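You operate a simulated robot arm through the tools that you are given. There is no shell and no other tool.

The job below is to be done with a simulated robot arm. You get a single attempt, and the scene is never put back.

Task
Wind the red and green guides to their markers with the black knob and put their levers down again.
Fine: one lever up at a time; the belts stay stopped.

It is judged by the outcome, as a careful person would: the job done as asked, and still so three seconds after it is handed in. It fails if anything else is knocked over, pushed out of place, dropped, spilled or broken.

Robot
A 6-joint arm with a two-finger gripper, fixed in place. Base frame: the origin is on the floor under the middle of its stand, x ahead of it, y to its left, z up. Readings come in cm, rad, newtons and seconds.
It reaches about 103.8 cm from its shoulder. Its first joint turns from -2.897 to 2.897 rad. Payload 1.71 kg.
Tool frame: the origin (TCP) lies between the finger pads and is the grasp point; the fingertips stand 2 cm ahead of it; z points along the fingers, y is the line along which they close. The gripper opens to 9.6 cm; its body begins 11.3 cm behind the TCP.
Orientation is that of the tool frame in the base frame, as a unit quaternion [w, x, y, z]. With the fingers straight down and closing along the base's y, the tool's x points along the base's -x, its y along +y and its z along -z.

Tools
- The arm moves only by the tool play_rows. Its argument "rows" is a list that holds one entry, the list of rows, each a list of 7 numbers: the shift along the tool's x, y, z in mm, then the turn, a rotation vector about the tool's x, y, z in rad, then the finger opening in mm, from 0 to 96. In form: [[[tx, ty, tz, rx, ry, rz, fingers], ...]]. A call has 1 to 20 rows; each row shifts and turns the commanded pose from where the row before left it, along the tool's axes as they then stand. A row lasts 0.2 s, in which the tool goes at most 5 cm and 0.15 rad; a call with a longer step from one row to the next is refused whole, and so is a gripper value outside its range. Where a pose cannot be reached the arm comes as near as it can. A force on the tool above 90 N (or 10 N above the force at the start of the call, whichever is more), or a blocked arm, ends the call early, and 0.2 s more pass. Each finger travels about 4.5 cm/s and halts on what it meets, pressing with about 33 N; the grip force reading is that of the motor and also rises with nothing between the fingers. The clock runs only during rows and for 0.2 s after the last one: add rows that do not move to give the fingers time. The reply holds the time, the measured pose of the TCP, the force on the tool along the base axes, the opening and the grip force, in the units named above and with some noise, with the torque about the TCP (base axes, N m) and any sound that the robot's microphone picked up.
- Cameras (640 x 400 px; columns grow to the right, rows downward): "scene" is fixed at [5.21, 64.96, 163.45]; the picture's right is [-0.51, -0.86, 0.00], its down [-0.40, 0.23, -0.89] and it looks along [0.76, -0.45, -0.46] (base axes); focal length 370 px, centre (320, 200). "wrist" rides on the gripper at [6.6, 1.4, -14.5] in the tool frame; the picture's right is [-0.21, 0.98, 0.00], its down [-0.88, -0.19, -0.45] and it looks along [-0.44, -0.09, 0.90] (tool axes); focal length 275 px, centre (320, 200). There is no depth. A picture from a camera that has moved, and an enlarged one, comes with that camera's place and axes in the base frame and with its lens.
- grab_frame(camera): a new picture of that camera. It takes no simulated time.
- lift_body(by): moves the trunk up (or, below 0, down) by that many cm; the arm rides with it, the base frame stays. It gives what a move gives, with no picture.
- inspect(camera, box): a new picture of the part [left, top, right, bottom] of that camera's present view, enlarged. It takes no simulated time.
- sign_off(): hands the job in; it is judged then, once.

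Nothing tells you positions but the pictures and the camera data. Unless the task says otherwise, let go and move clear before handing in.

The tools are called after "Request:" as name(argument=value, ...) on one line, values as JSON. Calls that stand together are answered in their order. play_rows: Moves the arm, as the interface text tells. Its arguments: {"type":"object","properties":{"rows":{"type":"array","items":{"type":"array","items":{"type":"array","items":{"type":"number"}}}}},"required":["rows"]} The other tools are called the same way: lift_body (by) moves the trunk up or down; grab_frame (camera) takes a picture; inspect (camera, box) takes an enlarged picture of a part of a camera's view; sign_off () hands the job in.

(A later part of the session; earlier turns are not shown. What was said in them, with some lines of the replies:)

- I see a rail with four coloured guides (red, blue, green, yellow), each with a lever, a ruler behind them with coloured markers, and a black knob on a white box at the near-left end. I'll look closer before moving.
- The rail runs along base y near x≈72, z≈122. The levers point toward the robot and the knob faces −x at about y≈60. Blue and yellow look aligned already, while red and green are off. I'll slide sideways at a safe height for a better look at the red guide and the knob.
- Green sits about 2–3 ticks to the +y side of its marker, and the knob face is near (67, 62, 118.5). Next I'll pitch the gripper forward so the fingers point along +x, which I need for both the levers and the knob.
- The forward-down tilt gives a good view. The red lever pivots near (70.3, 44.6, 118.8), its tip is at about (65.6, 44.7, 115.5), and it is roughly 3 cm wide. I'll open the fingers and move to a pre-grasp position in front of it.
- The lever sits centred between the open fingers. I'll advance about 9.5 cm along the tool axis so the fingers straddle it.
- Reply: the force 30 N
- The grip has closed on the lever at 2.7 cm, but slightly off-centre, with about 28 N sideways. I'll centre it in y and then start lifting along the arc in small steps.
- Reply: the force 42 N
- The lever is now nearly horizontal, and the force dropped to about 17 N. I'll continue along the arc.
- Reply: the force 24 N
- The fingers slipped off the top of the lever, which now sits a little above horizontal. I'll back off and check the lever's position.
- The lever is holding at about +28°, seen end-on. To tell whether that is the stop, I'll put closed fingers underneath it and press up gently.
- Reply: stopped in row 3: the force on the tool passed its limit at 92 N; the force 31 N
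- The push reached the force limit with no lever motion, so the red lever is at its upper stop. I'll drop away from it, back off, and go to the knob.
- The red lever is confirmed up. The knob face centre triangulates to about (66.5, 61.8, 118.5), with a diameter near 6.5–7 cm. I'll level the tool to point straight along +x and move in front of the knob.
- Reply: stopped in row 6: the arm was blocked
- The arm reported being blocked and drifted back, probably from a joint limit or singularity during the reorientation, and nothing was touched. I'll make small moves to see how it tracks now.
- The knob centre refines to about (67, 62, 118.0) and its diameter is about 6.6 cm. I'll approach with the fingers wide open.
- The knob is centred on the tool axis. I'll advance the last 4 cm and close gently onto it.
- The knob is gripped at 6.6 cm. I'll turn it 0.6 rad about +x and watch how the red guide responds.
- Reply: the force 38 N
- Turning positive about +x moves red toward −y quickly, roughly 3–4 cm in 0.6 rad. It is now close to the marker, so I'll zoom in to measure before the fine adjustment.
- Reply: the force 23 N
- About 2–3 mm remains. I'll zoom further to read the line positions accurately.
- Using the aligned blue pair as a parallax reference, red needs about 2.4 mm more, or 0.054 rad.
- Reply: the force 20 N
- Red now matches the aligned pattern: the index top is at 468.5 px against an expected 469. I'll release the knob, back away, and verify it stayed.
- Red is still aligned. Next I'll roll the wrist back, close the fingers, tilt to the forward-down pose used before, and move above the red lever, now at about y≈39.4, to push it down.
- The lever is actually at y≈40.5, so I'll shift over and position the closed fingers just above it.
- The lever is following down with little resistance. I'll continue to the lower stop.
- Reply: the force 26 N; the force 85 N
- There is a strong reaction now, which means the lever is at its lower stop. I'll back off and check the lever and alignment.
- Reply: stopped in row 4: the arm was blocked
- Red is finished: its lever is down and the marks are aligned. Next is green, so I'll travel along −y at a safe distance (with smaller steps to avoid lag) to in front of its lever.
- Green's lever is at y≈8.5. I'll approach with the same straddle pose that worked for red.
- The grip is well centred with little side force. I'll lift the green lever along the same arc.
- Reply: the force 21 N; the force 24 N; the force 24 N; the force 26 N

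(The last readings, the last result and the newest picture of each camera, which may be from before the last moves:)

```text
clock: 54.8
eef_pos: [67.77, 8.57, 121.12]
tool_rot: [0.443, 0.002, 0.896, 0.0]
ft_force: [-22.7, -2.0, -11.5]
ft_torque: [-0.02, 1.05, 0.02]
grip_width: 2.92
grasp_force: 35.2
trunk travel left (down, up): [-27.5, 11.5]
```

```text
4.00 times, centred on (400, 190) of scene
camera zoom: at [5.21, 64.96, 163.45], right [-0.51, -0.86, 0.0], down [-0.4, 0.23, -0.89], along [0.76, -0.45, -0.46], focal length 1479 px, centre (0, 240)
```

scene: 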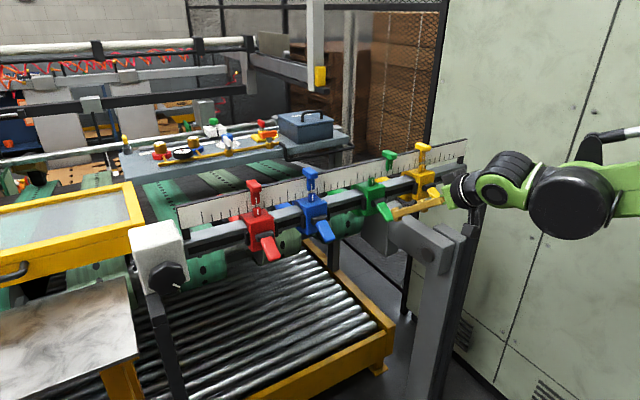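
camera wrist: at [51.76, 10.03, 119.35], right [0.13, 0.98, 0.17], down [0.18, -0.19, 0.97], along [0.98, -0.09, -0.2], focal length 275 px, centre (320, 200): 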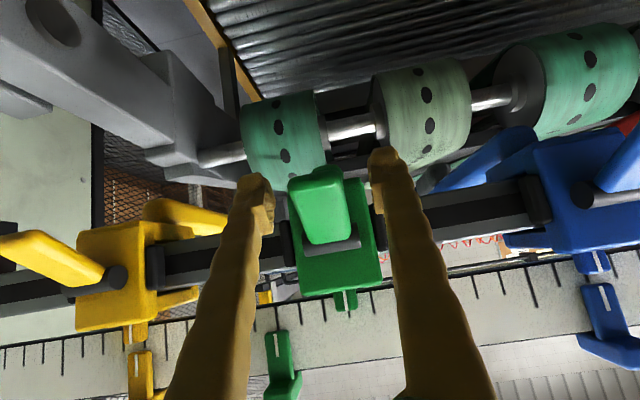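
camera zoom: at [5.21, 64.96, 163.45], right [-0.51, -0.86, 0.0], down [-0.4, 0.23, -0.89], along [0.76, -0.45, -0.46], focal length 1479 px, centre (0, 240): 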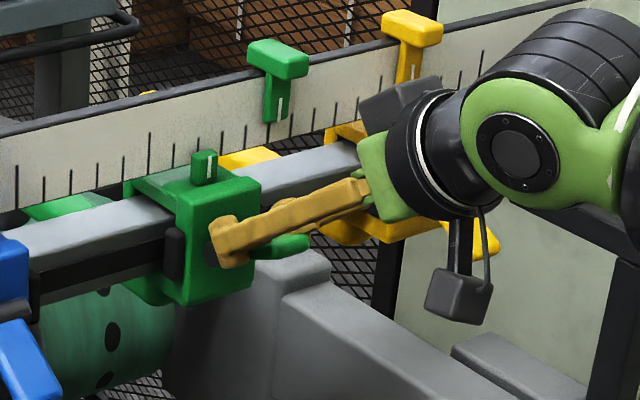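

The lever looks fully up now, matching red's raised pose. I'll open and back away carefully to check that it stays.

Request:
play_rows(rows=[[[0, 0, 0, 0, 0, 0, 35], [0, 0, 0, 0, 0, 0, 60], [0, 0, 0, 0, 0, 0, 60], [0, 0, -20, 0, 0, 0, 60], [0, 0, -25, 0, 0, 0, 60], [0, 0, -25, 0, 0, 0, 60], [0, 0, -25, 0, 0, 0, 60], [0, 0, 0, 0, 0, 0, 60]]])

Request:
grab_frame(camera="wrist")

Request:
inspect(camera="scene", box=[320, 140, 480, 240])

```text
clock: 56.6
eef_pos: [60.45, 8.48, 126.98]
tool_rot: [0.443, 0.001, 0.896, 0.0]
ft_force: [0.0, 0.5, 0.2]
ft_torque: [-0.01, -0.02, 0.03]
grip_width: 6.02
grasp_force: 0.0
trunk travel left (down, up): [-27.5, 11.5]
```

```text
taken
camera wrist: at [44.85, 10.0, 130.5], right [0.13, 0.98, 0.17], down [0.18, -0.19, 0.97], along [0.98, -0.09, -0.2], focal length 275 px, centre (320, 200)
```

wrist: 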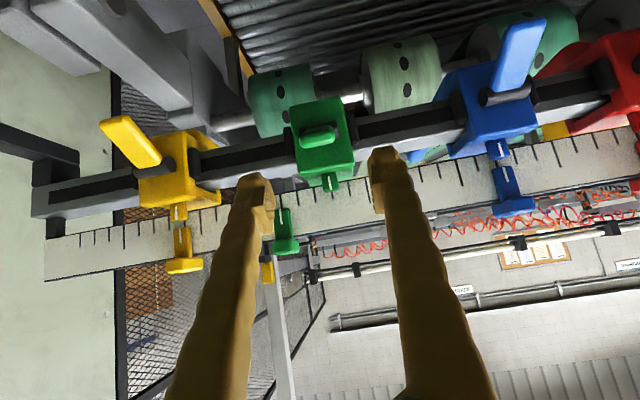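

```text
4.00 times, centred on (400, 190) of scene
camera zoom: at [5.21, 64.96, 163.45], right [-0.51, -0.86, 0.0], down [-0.4, 0.23, -0.89], along [0.76, -0.45, -0.46], focal length 1479 px, centre (0, 240)
```

zoom: 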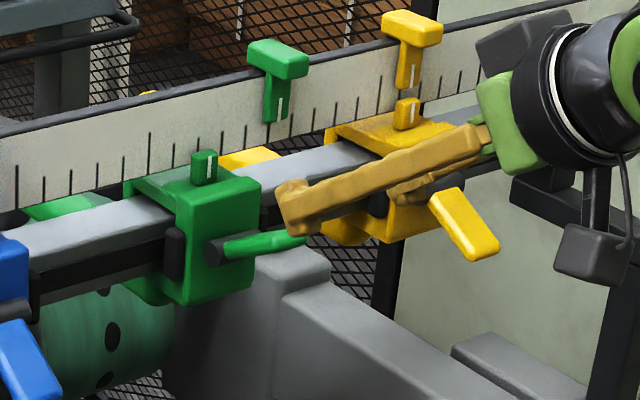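

Green's lever is up at the same ~29° as red's was, and the other three are down. Now I'll head back to the knob, keeping clear in front of the rail.

Request:
play_rows(rows=[[[0, 10, -20, 0, 0, 0, 60], [0, 24, -15, 0, 0, 0, 60], [0, 24, 0, 0, 0, 0, 60], [0, 24, 0, 0, 0, 0, 60], [0, 24, 0, 0, 0, 0, 60], [0, 24, 0, 0, 0, 0, 60], [0, 24, 0, 0, 0, 0, 60], [0, 24, 0, 0, 0, 0, 60], [0, 24, 0, 0, 0, 0, 60], [0, 24, 0, 0, 0, 0, 60], [0, 24, 0, 0, 0, 0, 60], [0, 24, 0, 0, 0, 0, 60], [0, 24, 0, 0, 0, 0, 60], [0, 24, 0, 0, 0, 0, 60], [0, 24, 0, 0, 0, 0, 60], [0, 24, 0, 0, 0, 0, 60], [0, 24, 0, 0, 0, 0, 60], [0, 24, 0, 0, 0, 0, 60], [0, 12, 0, 0, 0, 0, 60], [0, 0, 0, 0, 0, 0, 60]]])

```text
clock: 60.8
eef_pos: [57.41, 51.53, 129.09]
tool_rot: [0.443, 0.001, 0.896, 0.0]
ft_force: [-0.5, 0.1, 0.2]
ft_torque: [0.03, 0.0, -0.01]
grip_width: 6.0
grasp_force: 0.1
trunk travel left (down, up): [-27.5, 11.5]
```

Request:
play_rows(rows=[[[18.4, 17.5, 6.3, 0, 0, 0, 70], [18.4, 17.5, 6.3, 0, 0, 0, 80], [18.4, 17.5, 6.3, 0, 0, 0, 94], [18.4, 17.5, 6.3, 0, 0, 0, 94], [18.4, 17.5, 6.3, 0, 0, 0, 94], [18.4, 17.5, 6.3, 0, 0, 0, 94], [0, 0, 0, 0, -0.066, 0, 94], [0, 0, 0, 0, -0.066, 0, 94], [0, 0, 0, 0, -0.066, 0, 94], [0, 0, 0, 0, -0.066, 0, 94], [0, 0, 0, 0, -0.066, 0, 94], [0, 0, 0, 0, -0.066, 0, 94], [0, 0, 0, 0, -0.066, 0, 94], [0, 0, 0, 0, -0.066, 0, 94], [0, 0, 0, 0, -0.066, 0, 94], [0, 0, 0, 0, -0.066, 0, 94], [0, 0, 0, 0, 0, 0, 94]]])

Request:
grab_frame(camera="wrist")

Request:
grab_frame(camera="scene")

```text
clock: 64.4
eef_pos: [53.88, 62.06, 118.15]
tool_rot: [0.71, 0.002, 0.704, -0.001]
ft_force: [0.6, 0.5, -0.6]
ft_torque: [-0.01, 0.03, -0.01]
grip_width: 9.42
grasp_force: 0.1
trunk travel left (down, up): [-27.5, 11.5]
```

```text
taken
camera wrist: at [39.47, 63.57, 111.44], right [0.0, 0.98, 0.21], down [-0.45, -0.19, 0.87], along [0.89, -0.09, 0.44], focal length 275 px, centre (320, 200)
```

wrist: 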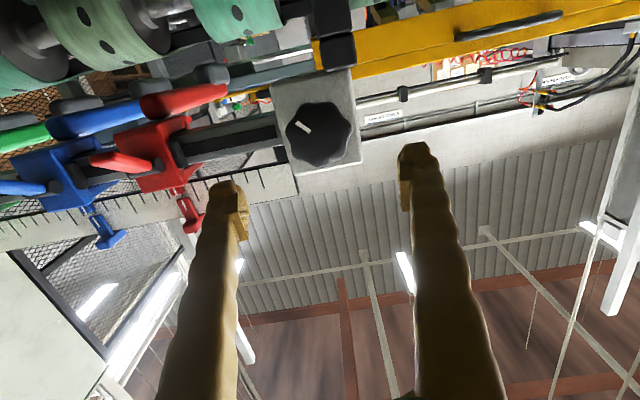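

```text
taken
```

scene: 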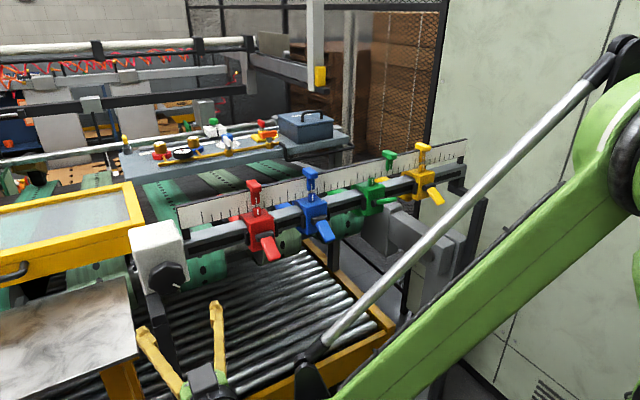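

Request:
play_rows(rows=[[[1.5, -0.5, 20, 0, 0, 0, 94], [1.5, -0.5, 20, 0, 0, 0, 94], [0, 0, 20, 0, 0, 0, 94], [0, 0, 20, 0, 0, 0, 94], [0, 0, 18, 0, 0, 0, 94], [0, 0, 15, 0, 0, 0, 94], [0, 0, 15, 0, 0, 0, 94], [0, 0, 0, 0, 0, 0, 94], [0, 0, 0, 0, 0, 0, 94]]])

Request:
grab_frame(camera="wrist")

Request:
inspect(camera="scene", box=[340, 140, 410, 210])

```text
clock: 66.4
eef_pos: [66.79, 61.91, 117.89]
tool_rot: [0.71, 0.001, 0.705, 0.0]
ft_force: [0.1, 0.0, 0.0]
ft_torque: [0.02, 0.0, 0.0]
grip_width: 9.4
grasp_force: 0.2
trunk travel left (down, up): [-27.5, 11.5]
```

```text
taken
camera wrist: at [52.25, 63.41, 111.19], right [0.0, 0.98, 0.21], down [-0.45, -0.19, 0.87], along [0.89, -0.09, 0.44], focal length 275 px, centre (320, 200)
```

wrist: 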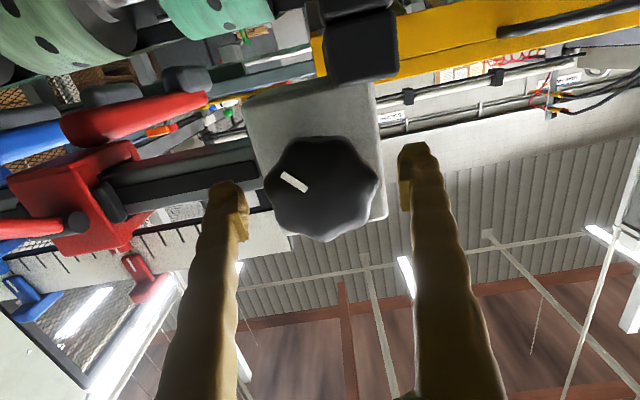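

```text
5.71 times, centred on (375, 175) of scene
camera zoom: at [5.21, 64.96, 163.45], right [-0.51, -0.86, 0.0], down [-0.4, 0.23, -0.89], along [0.76, -0.45, -0.46], focal length 2113 px, centre (6, 343)
```

zoom: 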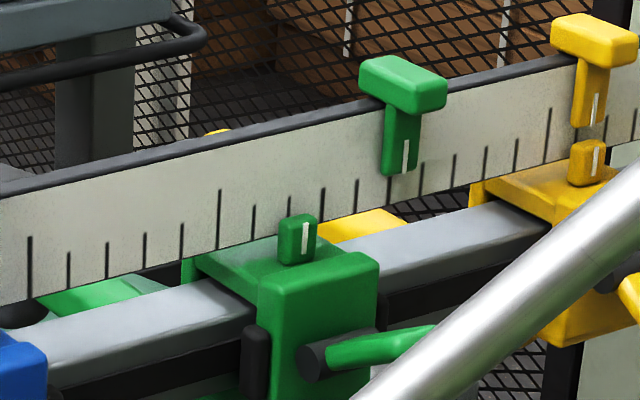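

The index and marker are both in clear view. Green needs about 6 cm, or roughly 1.3 rad. I'll grip the knob and turn 1.1 rad first.

Request:
play_rows(rows=[[[0, 0, 0, 0, 0, 0, 75], [0, 0, 0, 0, 0, 0, 55], [0, 0, 0, 0, 0, 0, 40], [0, 0, 0, 0, 0, 0, 40], [0, 0, 0, 0, 0, 0, 40]]])

Request:
grab_frame(camera="wrist")

Request:
inspect(camera="scene", box=[340, 140, 410, 210])

```text
clock: 67.6
eef_pos: [66.75, 61.98, 117.82]
tool_rot: [0.709, 0.002, 0.705, -0.001]
ft_force: [1.2, 6.6, 3.0]
ft_torque: [0.02, 0.04, 0.01]
grip_width: 6.56
grasp_force: 35.1
trunk travel left (down, up): [-27.5, 11.5]
```

```text
taken
camera wrist: at [52.24, 63.45, 111.18], right [0.0, 0.98, 0.21], down [-0.45, -0.18, 0.87], along [0.89, -0.09, 0.44], focal length 275 px, centre (320, 200)
```

wrist: 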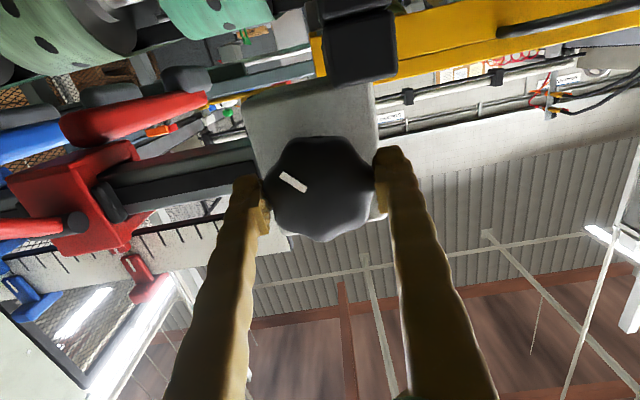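

```text
5.71 times, centred on (375, 175) of scene
camera zoom: at [5.21, 64.96, 163.45], right [-0.51, -0.86, 0.0], down [-0.4, 0.23, -0.89], along [0.76, -0.45, -0.46], focal length 2113 px, centre (6, 343)
```

zoom: 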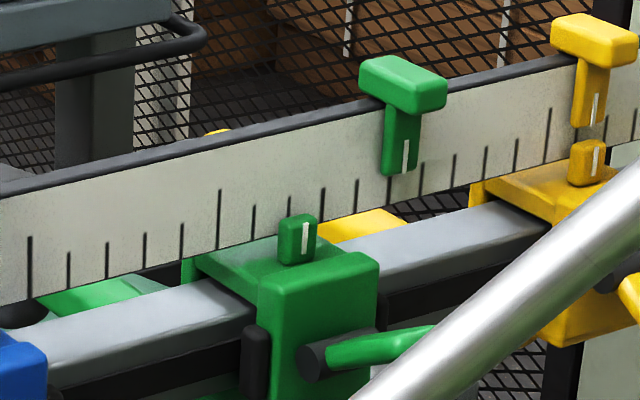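

Request:
play_rows(rows=[[[0, 0, 0, 0, 0, 0.1, 40], [0, 0, 0, 0, 0, 0.1, 40], [0, 0, 0, 0, 0, 0.1, 40], [0, 0, 0, 0, 0, 0.1, 40], [0, 0, 0, 0, 0, 0.1, 40], [0, 0, 0, 0, 0, 0.1, 40], [0, 0, 0, 0, 0, 0.1, 40], [0, 0, 0, 0, 0, 0, 40]]])

Request:
inspect(camera="scene", box=[340, 140, 410, 210])

Request:
grab_frame(camera="scene")

```text
clock: 69.4
eef_pos: [66.63, 61.98, 117.73]
tool_rot: [0.666, 0.244, 0.662, 0.242]
ft_force: [14.8, 22.2, 18.3]
ft_torque: [-0.04, 0.1, -0.12]
grip_width: 6.55
grasp_force: 35.0
trunk travel left (down, up): [-27.5, 11.5]
```

```text
5.71 times, centred on (375, 175) of scene
camera zoom: at [5.21, 64.96, 163.45], right [-0.51, -0.86, 0.0], down [-0.4, 0.23, -0.89], along [0.76, -0.45, -0.46], focal length 2113 px, centre (6, 343)
```

zoom: 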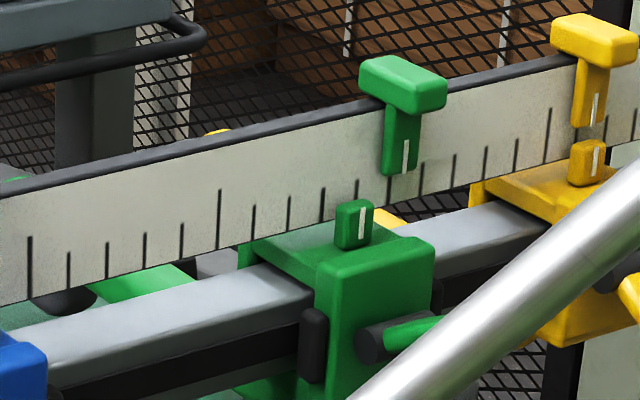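

```text
taken
```

scene: 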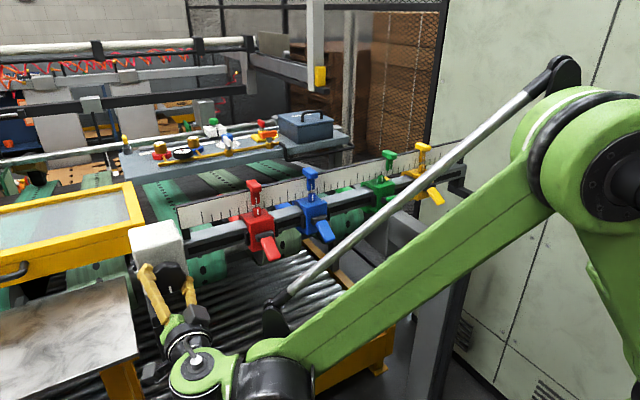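

Green moved 56 px for 0.7 rad, so about 0.6 rad more is needed. I'll turn 0.5 rad, easing the sideways load slightly, then measure closely.

Request:
play_rows(rows=[[[0, 1, 0, 0, 0, 0.1, 40], [0, 1, 0, 0, 0, 0.1, 40], [0, 0, 0, 0, 0, 0.1, 40], [0, 0, 0, 0, 0, 0.1, 40], [0, 0, 0, 0, 0, 0.1, 40], [0, 0, 0, 0, 0, 0, 40], [0, 0, 0, 0, 0, 0, 40]]])

Request:
inspect(camera="scene", box=[376, 154, 400, 180])

Request:
inspect(camera="scene", box=[340, 140, 450, 210])

```text
clock: 71.0
eef_pos: [66.65, 62.11, 117.96]
tool_rot: [0.585, 0.399, 0.581, 0.401]
ft_force: [-13.2, -3.0, -14.8]
ft_torque: [0.05, -0.11, 0.08]
grip_width: 6.54
grasp_force: 34.8
trunk travel left (down, up): [-27.5, 11.5]
```

```text
15.38 times, centred on (388, 167) of scene
camera zoom: at [5.21, 64.96, 163.45], right [-0.51, -0.86, 0.0], down [-0.4, 0.23, -0.89], along [0.76, -0.45, -0.46], focal length 5688 px, centre (-726, 708)
```

zoom: 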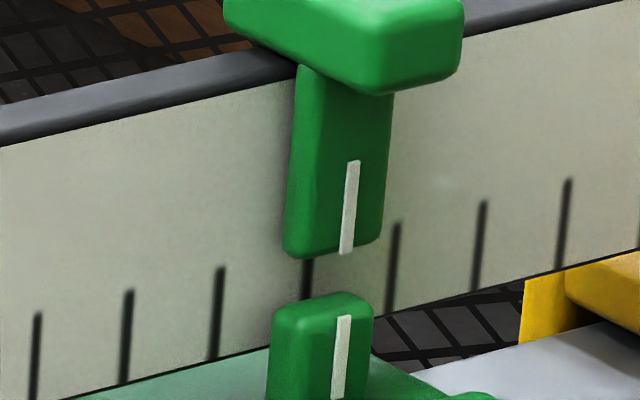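

```text
5.71 times, centred on (395, 175) of scene
camera zoom: at [5.21, 64.96, 163.45], right [-0.51, -0.86, 0.0], down [-0.4, 0.23, -0.89], along [0.76, -0.45, -0.46], focal length 2113 px, centre (-109, 343)
```

zoom: 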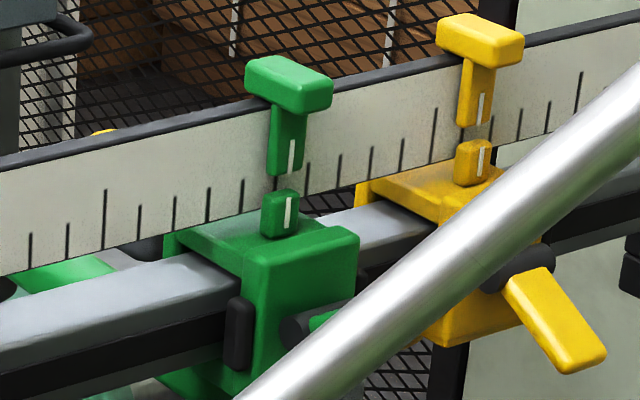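

Request:
inspect(camera="scene", box=[411, 148, 435, 174])

Request:
inspect(camera="scene", box=[298, 180, 322, 206])

Request:
inspect(camera="scene", box=[243, 192, 267, 218])

```text
15.38 times, centred on (423, 161) of scene
camera zoom: at [5.21, 64.96, 163.45], right [-0.51, -0.86, 0.0], down [-0.4, 0.23, -0.89], along [0.76, -0.45, -0.46], focal length 5688 px, centre (-1265, 800)
```

zoom: 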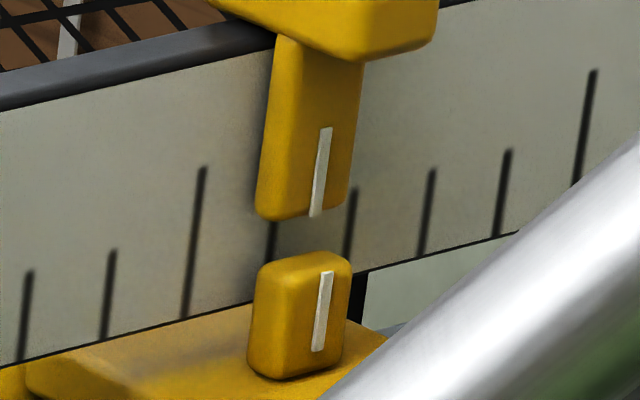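

```text
15.38 times, centred on (310, 193) of scene
camera zoom: at [5.21, 64.96, 163.45], right [-0.51, -0.86, 0.0], down [-0.4, 0.23, -0.89], along [0.76, -0.45, -0.46], focal length 5688 px, centre (474, 308)
```

zoom: 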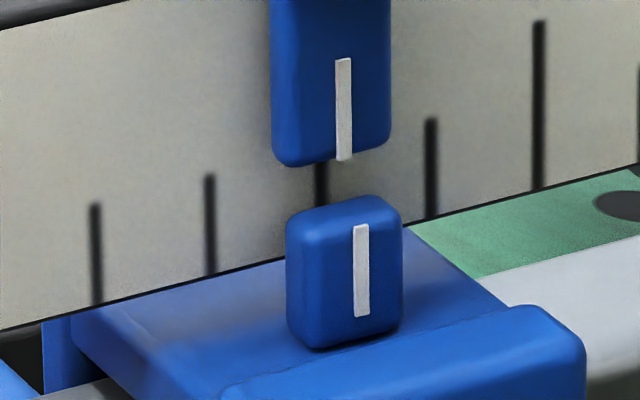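

```text
15.38 times, centred on (255, 205) of scene
camera zoom: at [5.21, 64.96, 163.45], right [-0.51, -0.86, 0.0], down [-0.4, 0.23, -0.89], along [0.76, -0.45, -0.46], focal length 5688 px, centre (1320, 123)
```

zoom: 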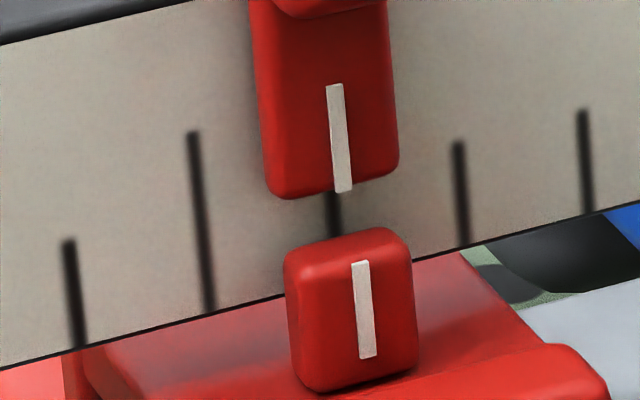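

The yellow and blue reference pairs agree, and red matches them within about 0.1 mm. Green needs roughly 15 px more at this zoom, which is about 0.07 rad.

Request:
play_rows(rows=[[[0, 0, 0, 0, 0, 0.035, 40], [0, 0, 0, 0, 0, 0.035, 40], [0, 0, 0, 0, 0, 0, 40], [0, 0, 0, 0, 0, 0, 40]]])

Request:
inspect(camera="scene", box=[376, 156, 400, 182])

```text
clock: 72.0
eef_pos: [66.58, 62.15, 118.01]
tool_rot: [0.571, 0.419, 0.566, 0.421]
ft_force: [-18.8, -8.1, -28.2]
ft_torque: [-0.01, 0.02, -0.01]
grip_width: 6.56
grasp_force: 34.8
trunk travel left (down, up): [-27.5, 11.5]
```

```text
15.38 times, centred on (388, 169) of scene
camera zoom: at [5.21, 64.96, 163.45], right [-0.51, -0.86, 0.0], down [-0.4, 0.23, -0.89], along [0.76, -0.45, -0.46], focal length 5688 px, centre (-726, 677)
```

zoom: 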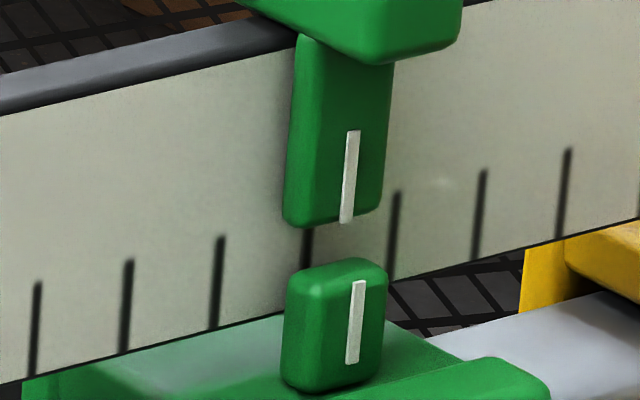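

Green is now aligned, with an offset of 13.0 px against the expected 13.6. I'll release the knob and back away, then verify.

Request:
play_rows(rows=[[[0, 0, 0, 0, 0, 0, 60], [0, 0, 0, 0, 0, 0, 75], [0, 0, 0, 0, 0, 0, 94], [0, 0, 0, 0, 0, 0, 94], [0, 0, -15, 0, 0, 0, 94], [0, 0, -20, 0, 0, 0, 94], [0, 0, -20, 0, 0, 0, 94], [0, 0, -20, 0, 0, 0, 94], [0, 0, -20, 0, 0, 0, 94], [0, 0, -20, 0, 0, 0, 94], [0, 0, 0, 0, 0, 0, 94]]])

Request:
inspect(camera="scene", box=[376, 156, 400, 182])

Request:
grab_frame(camera="scene")

```text
clock: 74.4
eef_pos: [55.18, 62.19, 118.03]
tool_rot: [0.571, 0.42, 0.567, 0.421]
ft_force: [-1.0, 0.7, 0.3]
ft_torque: [-0.03, 0.01, 0.03]
grip_width: 9.41
grasp_force: 0.0
trunk travel left (down, up): [-27.5, 11.5]
```

```text
15.38 times, centred on (388, 169) of scene
camera zoom: at [5.21, 64.96, 163.45], right [-0.51, -0.86, 0.0], down [-0.4, 0.23, -0.89], along [0.76, -0.45, -0.46], focal length 5688 px, centre (-726, 677)
```

zoom: 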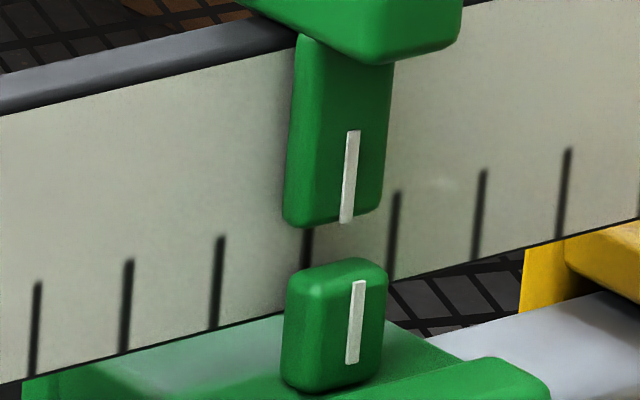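

```text
taken
```

scene: 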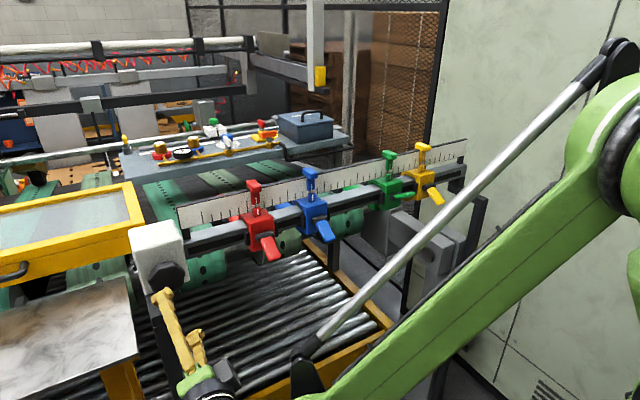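

Green held its position. Now I'll roll back, close the fingers, tilt forward-down and travel back to green's lever to lower it.

Request:
play_rows(rows=[[[0, 0, -5, 0, 0, -0.141, 80], [0, 0, -5, 0, 0, -0.141, 50], [0, 0, 0, 0, 0, -0.141, 20], [0, 0, 0, 0, 0, -0.141, 0], [0, 0, 0, 0, 0, -0.141, 0], [0, 0, 0, 0, 0, -0.141, 0], [0, 0, 0, 0, 0, -0.141, 0], [0, 0, 0, 0, 0, -0.141, 0], [0, 0, 0, 0, 0, -0.141, 0], [0, 0, 0, 0, 0, 0, 0], [0, 0, 0, 0, 0, 0, 0]]])

Request:
play_rows(rows=[[[0, 0, 0, 0, 0.066, 0, 0], [0, 0, 0, 0, 0.066, 0, 0], [0, 0, 0, 0, 0.066, 0, 0], [0, 0, 0, 0, 0.066, 0, 0], [0, 0, 0, 0, 0.066, 0, 0], [0, 0, 0, 0, 0.066, 0, 0], [0, 0, 0, 0, 0.066, 0, 0], [0, 0, 0, 0, 0.066, 0, 0], [0, 0, 0, 0, 0.066, 0, 0], [0, 0, 0, 0, 0.066, 0, 0], [0, 0, 0, 0, 0, 0, 0]]])

```text
clock: 76.8
eef_pos: [54.33, 62.1, 117.85]
tool_rot: [0.709, 0.001, 0.705, 0.0]
ft_force: [0.1, -0.1, -0.4]
ft_torque: [0.03, 0.01, -0.01]
grip_width: 0.0
grasp_force: 30.1
trunk travel left (down, up): [-27.5, 11.5]
```

```text
clock: 79.2
eef_pos: [54.29, 62.11, 117.88]
tool_rot: [0.442, 0.002, 0.897, 0.001]
ft_force: [-0.2, 0.0, 0.1]
ft_torque: [-0.02, -0.02, -0.04]
grip_width: 0.0
grasp_force: 29.3
trunk travel left (down, up): [-27.5, 11.5]
```

Request:
play_rows(rows=[[[-10.3, -12, -3.2, 0, 0, 0, 0], [-10.3, -22, -3.2, 0, 0, 0, 0], [-10.3, -22, -3.2, 0, 0, 0, 0], [-10.3, -22, -3.2, 0, 0, 0, 0], [-10.3, -22, -3.2, 0, 0, 0, 0], [-10.3, -22, -3.2, 0, 0, 0, 0], [-10.3, -22, -3.2, 0, 0, 0, 0], [-10.3, -22, -3.2, 0, 0, 0, 0], [-10.3, -22, -3.2, 0, 0, 0, 0], [-10.3, -22, -3.2, 0, 0, 0, 0], [0, -24, 0, 0, 0, 0, 0], [0, -24, 0, 0, 0, 0, 0], [0, -24, 0, 0, 0, 0, 0], [0, -24, 0, 0, 0, 0, 0], [0, -24, 0, 0, 0, 0, 0], [0, -24, 0, 0, 0, 0, 0], [0, -24, 0, 0, 0, 0, 0], [0, -24, 0, 0, 0, 0, 0], [0, -24, 0, 0, 0, 0, 0], [0, -10, 0, 0, 0, 0, 0]]])

Request:
play_rows(rows=[[[0, -20, 0, 0, 0, 0, 0], [0, -24, 0, 0, 0, 0, 0], [0, -24, 0, 0, 0, 0, 0], [0, -24, 0, 0, 0, 0, 0], [0, -24, 0, 0, 0, 0, 0], [0, -24, 0, 0, 0, 0, 0], [0, -10, 0, 0, 0, 0, 0], [0, 0, 0, 0, 0, 0, 0]]])

Request:
grab_frame(camera="wrist")

Request:
grab_frame(camera="scene")

```text
clock: 83.4
eef_pos: [57.8, 18.3, 127.91]
tool_rot: [0.443, 0.002, 0.896, 0.002]
ft_force: [-0.7, -1.1, -0.6]
ft_torque: [-0.01, -0.02, -0.02]
grip_width: 0.0
grasp_force: 29.0
trunk travel left (down, up): [-27.5, 11.5]
```

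```text
clock: 85.2
eef_pos: [57.84, 3.38, 127.84]
tool_rot: [0.443, 0.001, 0.896, 0.001]
ft_force: [-0.9, -0.8, -0.6]
ft_torque: [-0.02, 0.02, -0.03]
grip_width: 0.0
grasp_force: 29.3
trunk travel left (down, up): [-27.5, 11.5]
```

```text
taken
camera wrist: at [42.38, 4.86, 131.45], right [0.13, 0.98, 0.17], down [0.18, -0.19, 0.97], along [0.98, -0.09, -0.2], focal length 275 px, centre (320, 200)
```

wrist: 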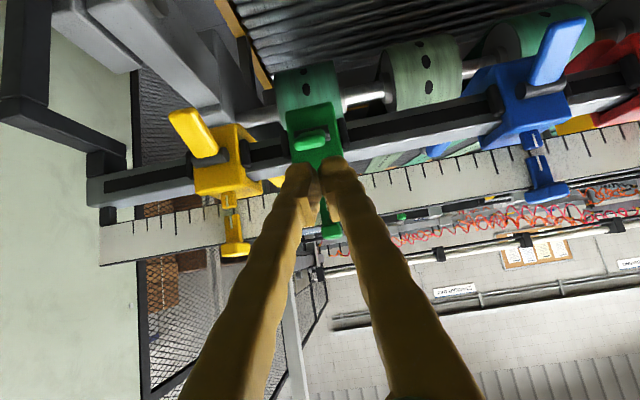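

```text
taken
```

scene: 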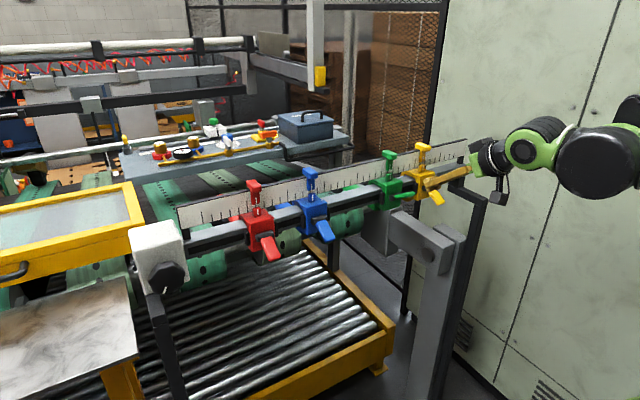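

The green lever is at y≈3.0. I'll position the closed fingers just above it, in the same relative pose used for red.

Request:
play_rows(rows=[[[-4.8, -0.8, 21, 0, 0, 0, 0], [-4.8, -0.8, 21, 0, 0, 0, 0], [-4.8, -0.8, 21, 0, 0, 0, 0], [-4.7, -0.8, 21, 0, 0, 0, 0], [0, 0, 0, 0, 0, 0, 0], [0, 0, 0, 0, 0, 0, 0]]])

Request:
inspect(camera="wrist", box=[220, 60, 440, 260])

Request:
inspect(camera="scene", box=[340, 140, 480, 230])

```text
clock: 86.6
eef_pos: [65.55, 3.17, 124.34]
tool_rot: [0.443, 0.002, 0.896, 0.001]
ft_force: [-0.8, 0.2, 0.1]
ft_torque: [0.0, -0.01, 0.0]
grip_width: 0.03
grasp_force: 29.7
trunk travel left (down, up): [-27.5, 11.5]
```

```text
2.00 times, centred on (330, 160) of wrist
camera zoom: at [50.16, 4.57, 127.86], right [0.13, 0.98, 0.17], down [0.18, -0.19, 0.97], along [0.98, -0.09, -0.2], focal length 551 px, centre (300, 280)
```

zoom: 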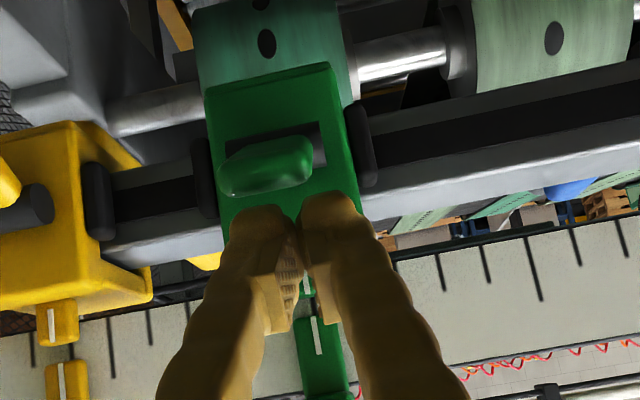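

```text
4.44 times, centred on (410, 185) of scene
camera zoom: at [5.21, 64.96, 163.45], right [-0.51, -0.86, 0.0], down [-0.4, 0.23, -0.89], along [0.76, -0.45, -0.46], focal length 1643 px, centre (-80, 267)
```

zoom: 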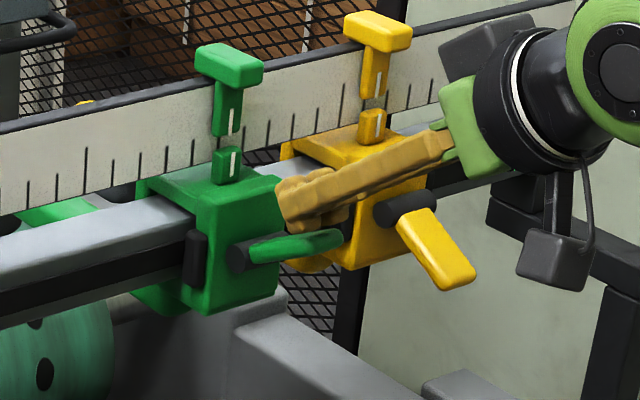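

The lever sits about 0.7 cm to the −y side of the fingers, so I'll shift to centre and then descend in steps.

Request:
play_rows(rows=[[[0, -7, 0, 0, 0, 0, 0], [0, 0, 0, 0, 0, 0, 0], [4, 0, 3, 0, 0, 0, 0], [4, 0, 3, 0, 0, 0, 0], [4, 0, 3, 0, 0, 0, 0], [4, 0, 3, 0, 0, 0, 0], [0, 0, 0, 0, 0, 0, 0]]])

Request:
inspect(camera="wrist", box=[220, 60, 440, 260])

Request:
inspect(camera="scene", box=[340, 140, 480, 230])

```text
clock: 88.2
eef_pos: [65.55, 2.44, 122.32]
tool_rot: [0.443, 0.003, 0.897, 0.0]
ft_force: [-0.6, 0.4, 0.1]
ft_torque: [0.02, 0.02, -0.02]
grip_width: 0.0
grasp_force: 29.5
trunk travel left (down, up): [-27.5, 11.5]
```

```text
2.00 times, centred on (330, 160) of wrist
camera zoom: at [50.06, 3.95, 125.8], right [0.13, 0.98, 0.17], down [0.18, -0.19, 0.97], along [0.98, -0.09, -0.2], focal length 551 px, centre (300, 280)
```

zoom: 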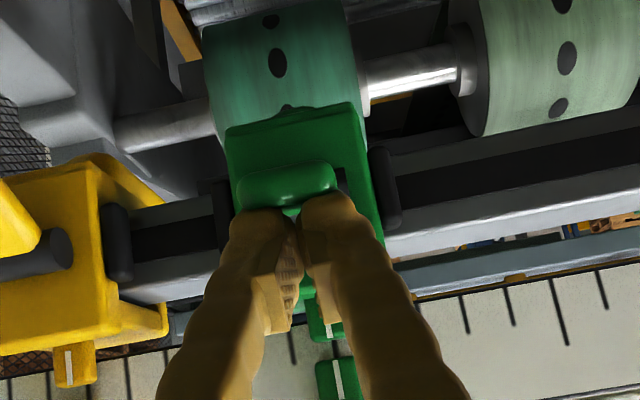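

```text
4.44 times, centred on (410, 185) of scene
camera zoom: at [5.21, 64.96, 163.45], right [-0.51, -0.86, 0.0], down [-0.4, 0.23, -0.89], along [0.76, -0.45, -0.46], focal length 1643 px, centre (-80, 267)
```

zoom: 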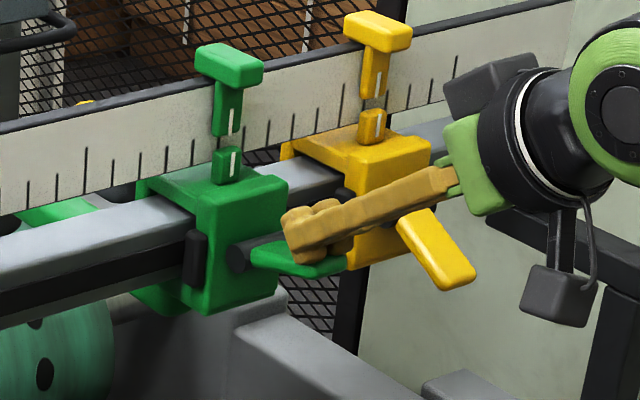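

Request:
play_rows(rows=[[[4, 0, 3, 0, 0, 0, 0], [4, 0, 3, 0, 0, 0, 0], [4, 0, 3, 0, 0, 0, 0], [4, 0, 3, 0, 0, 0, 0], [4, 0, 3, 0, 0, 0, 0], [4, 0, 3, 0, 0, 0, 0], [0, 0, 0, 0, 0, 0, 0]]])

Request:
inspect(camera="scene", box=[340, 140, 480, 230])

```text
clock: 89.8
eef_pos: [65.58, 2.43, 119.4]
tool_rot: [0.443, 0.002, 0.897, 0.0]
ft_force: [0.7, 0.0, -0.1]
ft_torque: [-0.04, 0.01, -0.02]
grip_width: 0.0
grasp_force: 29.4
trunk travel left (down, up): [-27.5, 11.5]
```

```text
4.44 times, centred on (410, 185) of scene
camera zoom: at [5.21, 64.96, 163.45], right [-0.51, -0.86, 0.0], down [-0.4, 0.23, -0.89], along [0.76, -0.45, -0.46], focal length 1643 px, centre (-80, 267)
```

zoom: 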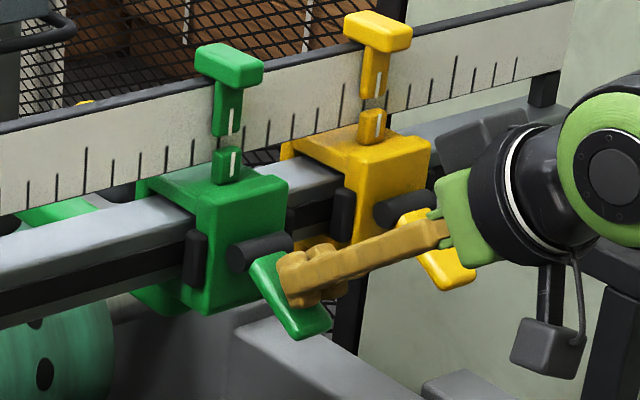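

Request:
play_rows(rows=[[[4, 0, 3, 0, 0, 0, 0], [4, 0, 3, 0, 0, 0, 0], [2.4, 0, 1.8, 0, 0, 0, 0], [0, 0, 0, 0, 0, 0, 0]]])

Request:
inspect(camera="scene", box=[340, 140, 480, 230])

```text
clock: 90.8
eef_pos: [65.26, 2.46, 118.1]
tool_rot: [0.443, 0.002, 0.896, 0.001]
ft_force: [-3.4, 0.4, 22.8]
ft_torque: [-0.02, -0.15, 0.06]
grip_width: 0.62
grasp_force: 29.3
trunk travel left (down, up): [-27.5, 11.5]
```

```text
4.44 times, centred on (410, 185) of scene
camera zoom: at [5.21, 64.96, 163.45], right [-0.51, -0.86, 0.0], down [-0.4, 0.23, -0.89], along [0.76, -0.45, -0.46], focal length 1643 px, centre (-80, 267)
```

zoom: 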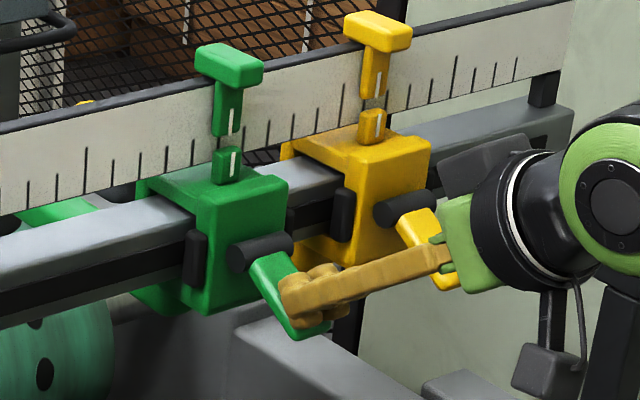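

Request:
play_rows(rows=[[[2.4, 0, 1.8, 0, 0, 0, 0], [1, 0, 4, 0, 0, 0, 0], [0.5, 0, 2.5, 0, 0, 0, 0], [0, 0, 0, 0, 0, 0, 0]]])

Request:
inspect(camera="scene", box=[340, 140, 480, 230])

```text
clock: 91.8
eef_pos: [64.69, 2.38, 117.64]
tool_rot: [0.446, 0.001, 0.895, 0.001]
ft_force: [-72.0, 0.6, 43.5]
ft_torque: [0.01, 0.85, -0.03]
grip_width: 0.6
grasp_force: 29.2
trunk travel left (down, up): [-27.5, 11.5]
```

```text
4.44 times, centred on (410, 185) of scene
camera zoom: at [5.21, 64.96, 163.45], right [-0.51, -0.86, 0.0], down [-0.4, 0.23, -0.89], along [0.76, -0.45, -0.46], focal length 1643 px, centre (-80, 267)
```

zoom: 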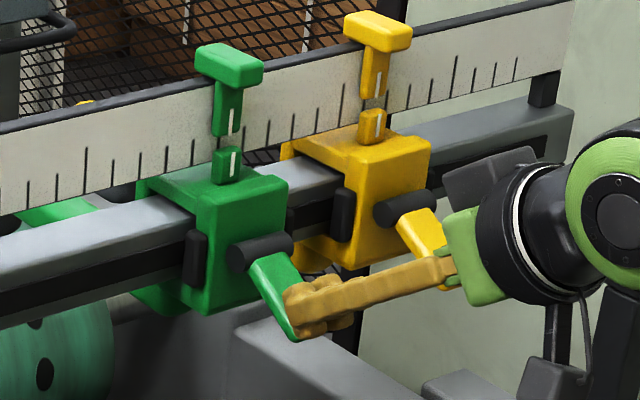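

Green's lever has hit the same hard stop as red's. I'll back off gently and check everything.

Request:
play_rows(rows=[[[0, 0, -8, 0, 0, 0, 0], [0, 0, -15, 0, 0, 0, 0], [0, 0, -20, 0, 0, 0, 0], [0, 0, -20, 0, 0, 0, 0], [0, 0, -20, 0, 0, 0, 0], [0, 0, -20, 0, 0, 0, 0], [-15, 0, -15, 0, 0, 0, 0], [-15, 0, -15, 0, 0, 0, 0], [0, 0, 0, 0, 0, 0, 0]]])

Request:
grab_frame(camera="wrist")

Request:
grab_frame(camera="scene")

Request:
inspect(camera="scene", box=[376, 156, 400, 182])

Request:
inspect(camera="scene", box=[243, 192, 267, 218])

Request:
inspect(camera="scene", box=[220, 150, 460, 280])

```text
clock: 93.8
eef_pos: [55.65, 2.38, 128.37]
tool_rot: [0.448, 0.002, 0.894, 0.001]
ft_force: [-0.2, -0.7, -0.7]
ft_torque: [0.02, -0.06, 0.0]
grip_width: 0.03
grasp_force: 29.2
trunk travel left (down, up): [-27.5, 11.5]
```

```text
taken
camera wrist: at [40.08, 3.85, 131.73], right [0.13, 0.98, 0.17], down [0.17, -0.19, 0.97], along [0.98, -0.09, -0.19], focal length 275 px, centre (320, 200)
```

wrist: 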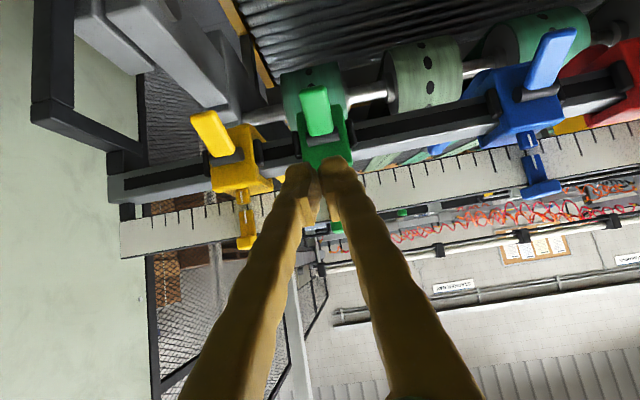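

```text
taken
```

scene: 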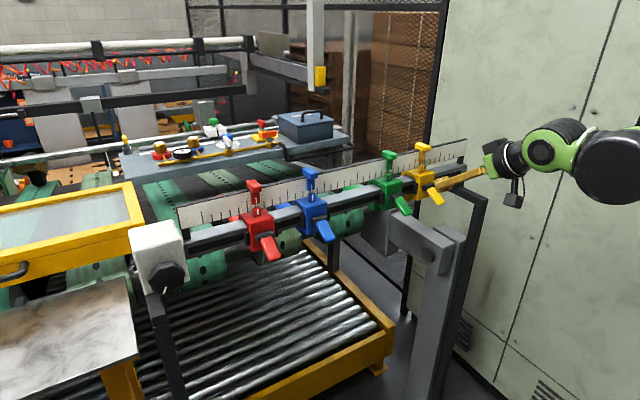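

```text
15.38 times, centred on (388, 169) of scene
camera zoom: at [5.21, 64.96, 163.45], right [-0.51, -0.86, 0.0], down [-0.4, 0.23, -0.89], along [0.76, -0.45, -0.46], focal length 5688 px, centre (-726, 677)
```

zoom: 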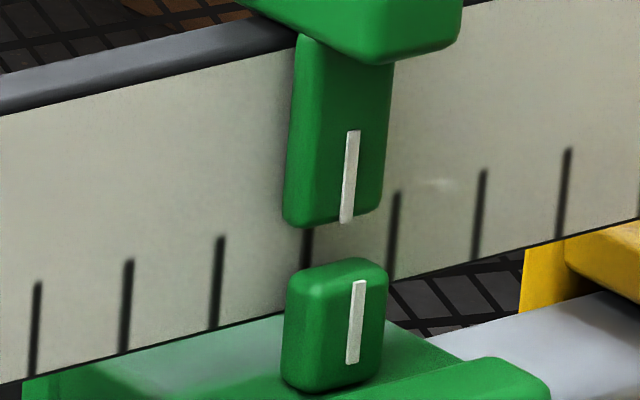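

```text
15.38 times, centred on (255, 205) of scene
camera zoom: at [5.21, 64.96, 163.45], right [-0.51, -0.86, 0.0], down [-0.4, 0.23, -0.89], along [0.76, -0.45, -0.46], focal length 5688 px, centre (1320, 123)
```

zoom: 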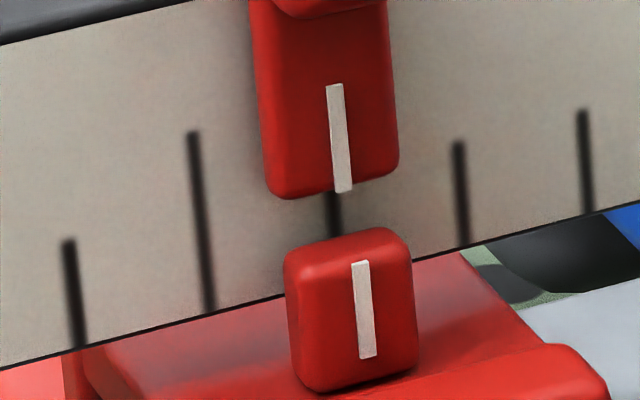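

```text
2.67 times, centred on (340, 215) of scene
camera zoom: at [5.21, 64.96, 163.45], right [-0.51, -0.86, 0.0], down [-0.4, 0.23, -0.89], along [0.76, -0.45, -0.46], focal length 986 px, centre (267, 160)
```

zoom: 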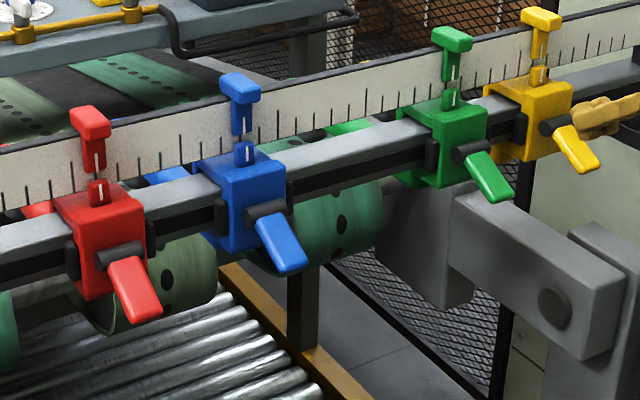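

All four levers are down at the same angle, and the red and green marks read as aligned. I'll move clear and take one independent check from the wrist camera.

Request:
play_rows(rows=[[[-10, 20, -10, 0, 0, 0, 0], [-10, 24, -10, 0, 0, 0, 0], [-10, 24, 0, 0, 0, 0, 0], [0, 24, 0, 0, 0, 0, 0], [0, 24, 0, 0, 0, 0, 0], [0, 24, 0, 0, 0, 0, 0], [0, 24, 0, 0, 0, 0, 0], [0, 24, 0, 0, 0, 0, 0], [0, 0, 0, 0, 0, 0, 0], [0, 0, 0, 0, 0, 0, 0]]])

Request:
grab_frame(camera="wrist")

Request:
inspect(camera="wrist", box=[120, 90, 280, 240])

Request:
inspect(camera="wrist", box=[340, 60, 520, 220])

```text
clock: 96.0
eef_pos: [55.92, 21.22, 131.96]
tool_rot: [0.447, 0.001, 0.895, 0.002]
ft_force: [0.0, -0.1, -0.5]
ft_torque: [0.01, -0.02, 0.01]
grip_width: 0.0
grasp_force: 29.4
trunk travel left (down, up): [-27.5, 11.5]
```

```text
taken
camera wrist: at [40.39, 22.61, 135.35], right [0.12, 0.98, 0.17], down [0.17, -0.19, 0.97], along [0.98, -0.09, -0.19], focal length 275 px, centre (320, 200)
```

wrist: 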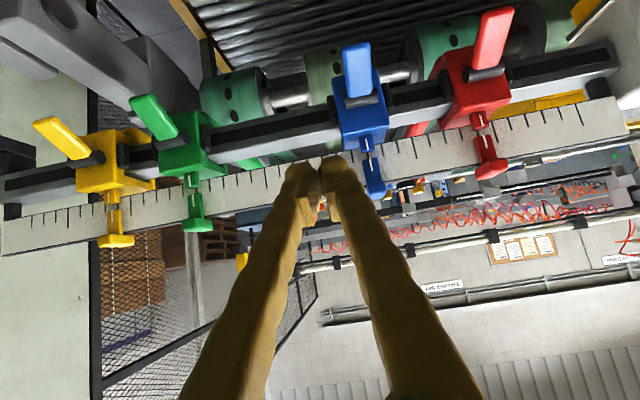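

```text
2.67 times, centred on (200, 165) of wrist
camera zoom: at [40.39, 22.61, 135.35], right [0.12, 0.98, 0.17], down [0.17, -0.19, 0.97], along [0.98, -0.09, -0.19], focal length 734 px, centre (640, 293)
```

zoom: 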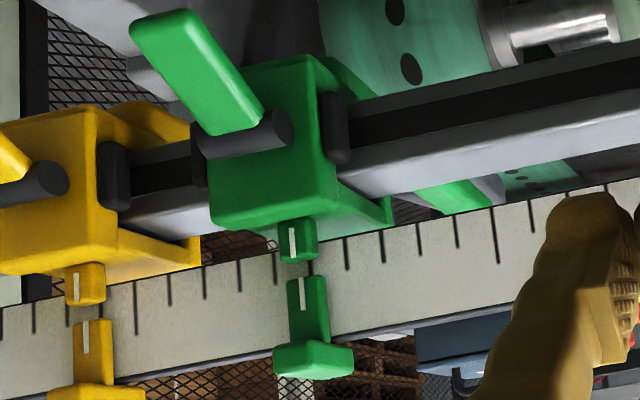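

```text
2.50 times, centred on (430, 140) of wrist
camera zoom: at [40.39, 22.61, 135.35], right [0.12, 0.98, 0.17], down [0.17, -0.19, 0.97], along [0.98, -0.09, -0.19], focal length 688 px, centre (45, 350)
```

zoom: 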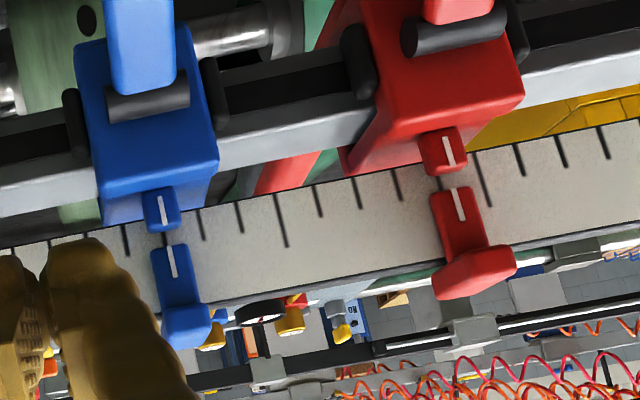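

The second viewpoint confirms it: red and green line up with their markers the same way blue and yellow do. All four levers are down and the arm is clear, so I'm handing in.

Request:
sign_off()

```text
The job is handed in.
```

The red and green guides are wound to their markers with the black knob, and both their levers are back down at the lower stop.

- **Alignment:** Both guides read within about 0.2 mm of their markers, using the blue and yellow guides as the reference for a lined-up pair. A second camera angle agreed. Lowering the levers did not shift either guide.
- **Levers:** Only one was up at a time. Red was raised, wound and lowered before green was touched. The fingers slipped off the red lever once while lifting it, but it was already at its upper stop.
- **Everything else:** I left the blue and yellow guides alone, and they still line up with their markers. Nothing was knocked or moved, the belts were never started, and the arm was clear of the rail when I handed in.
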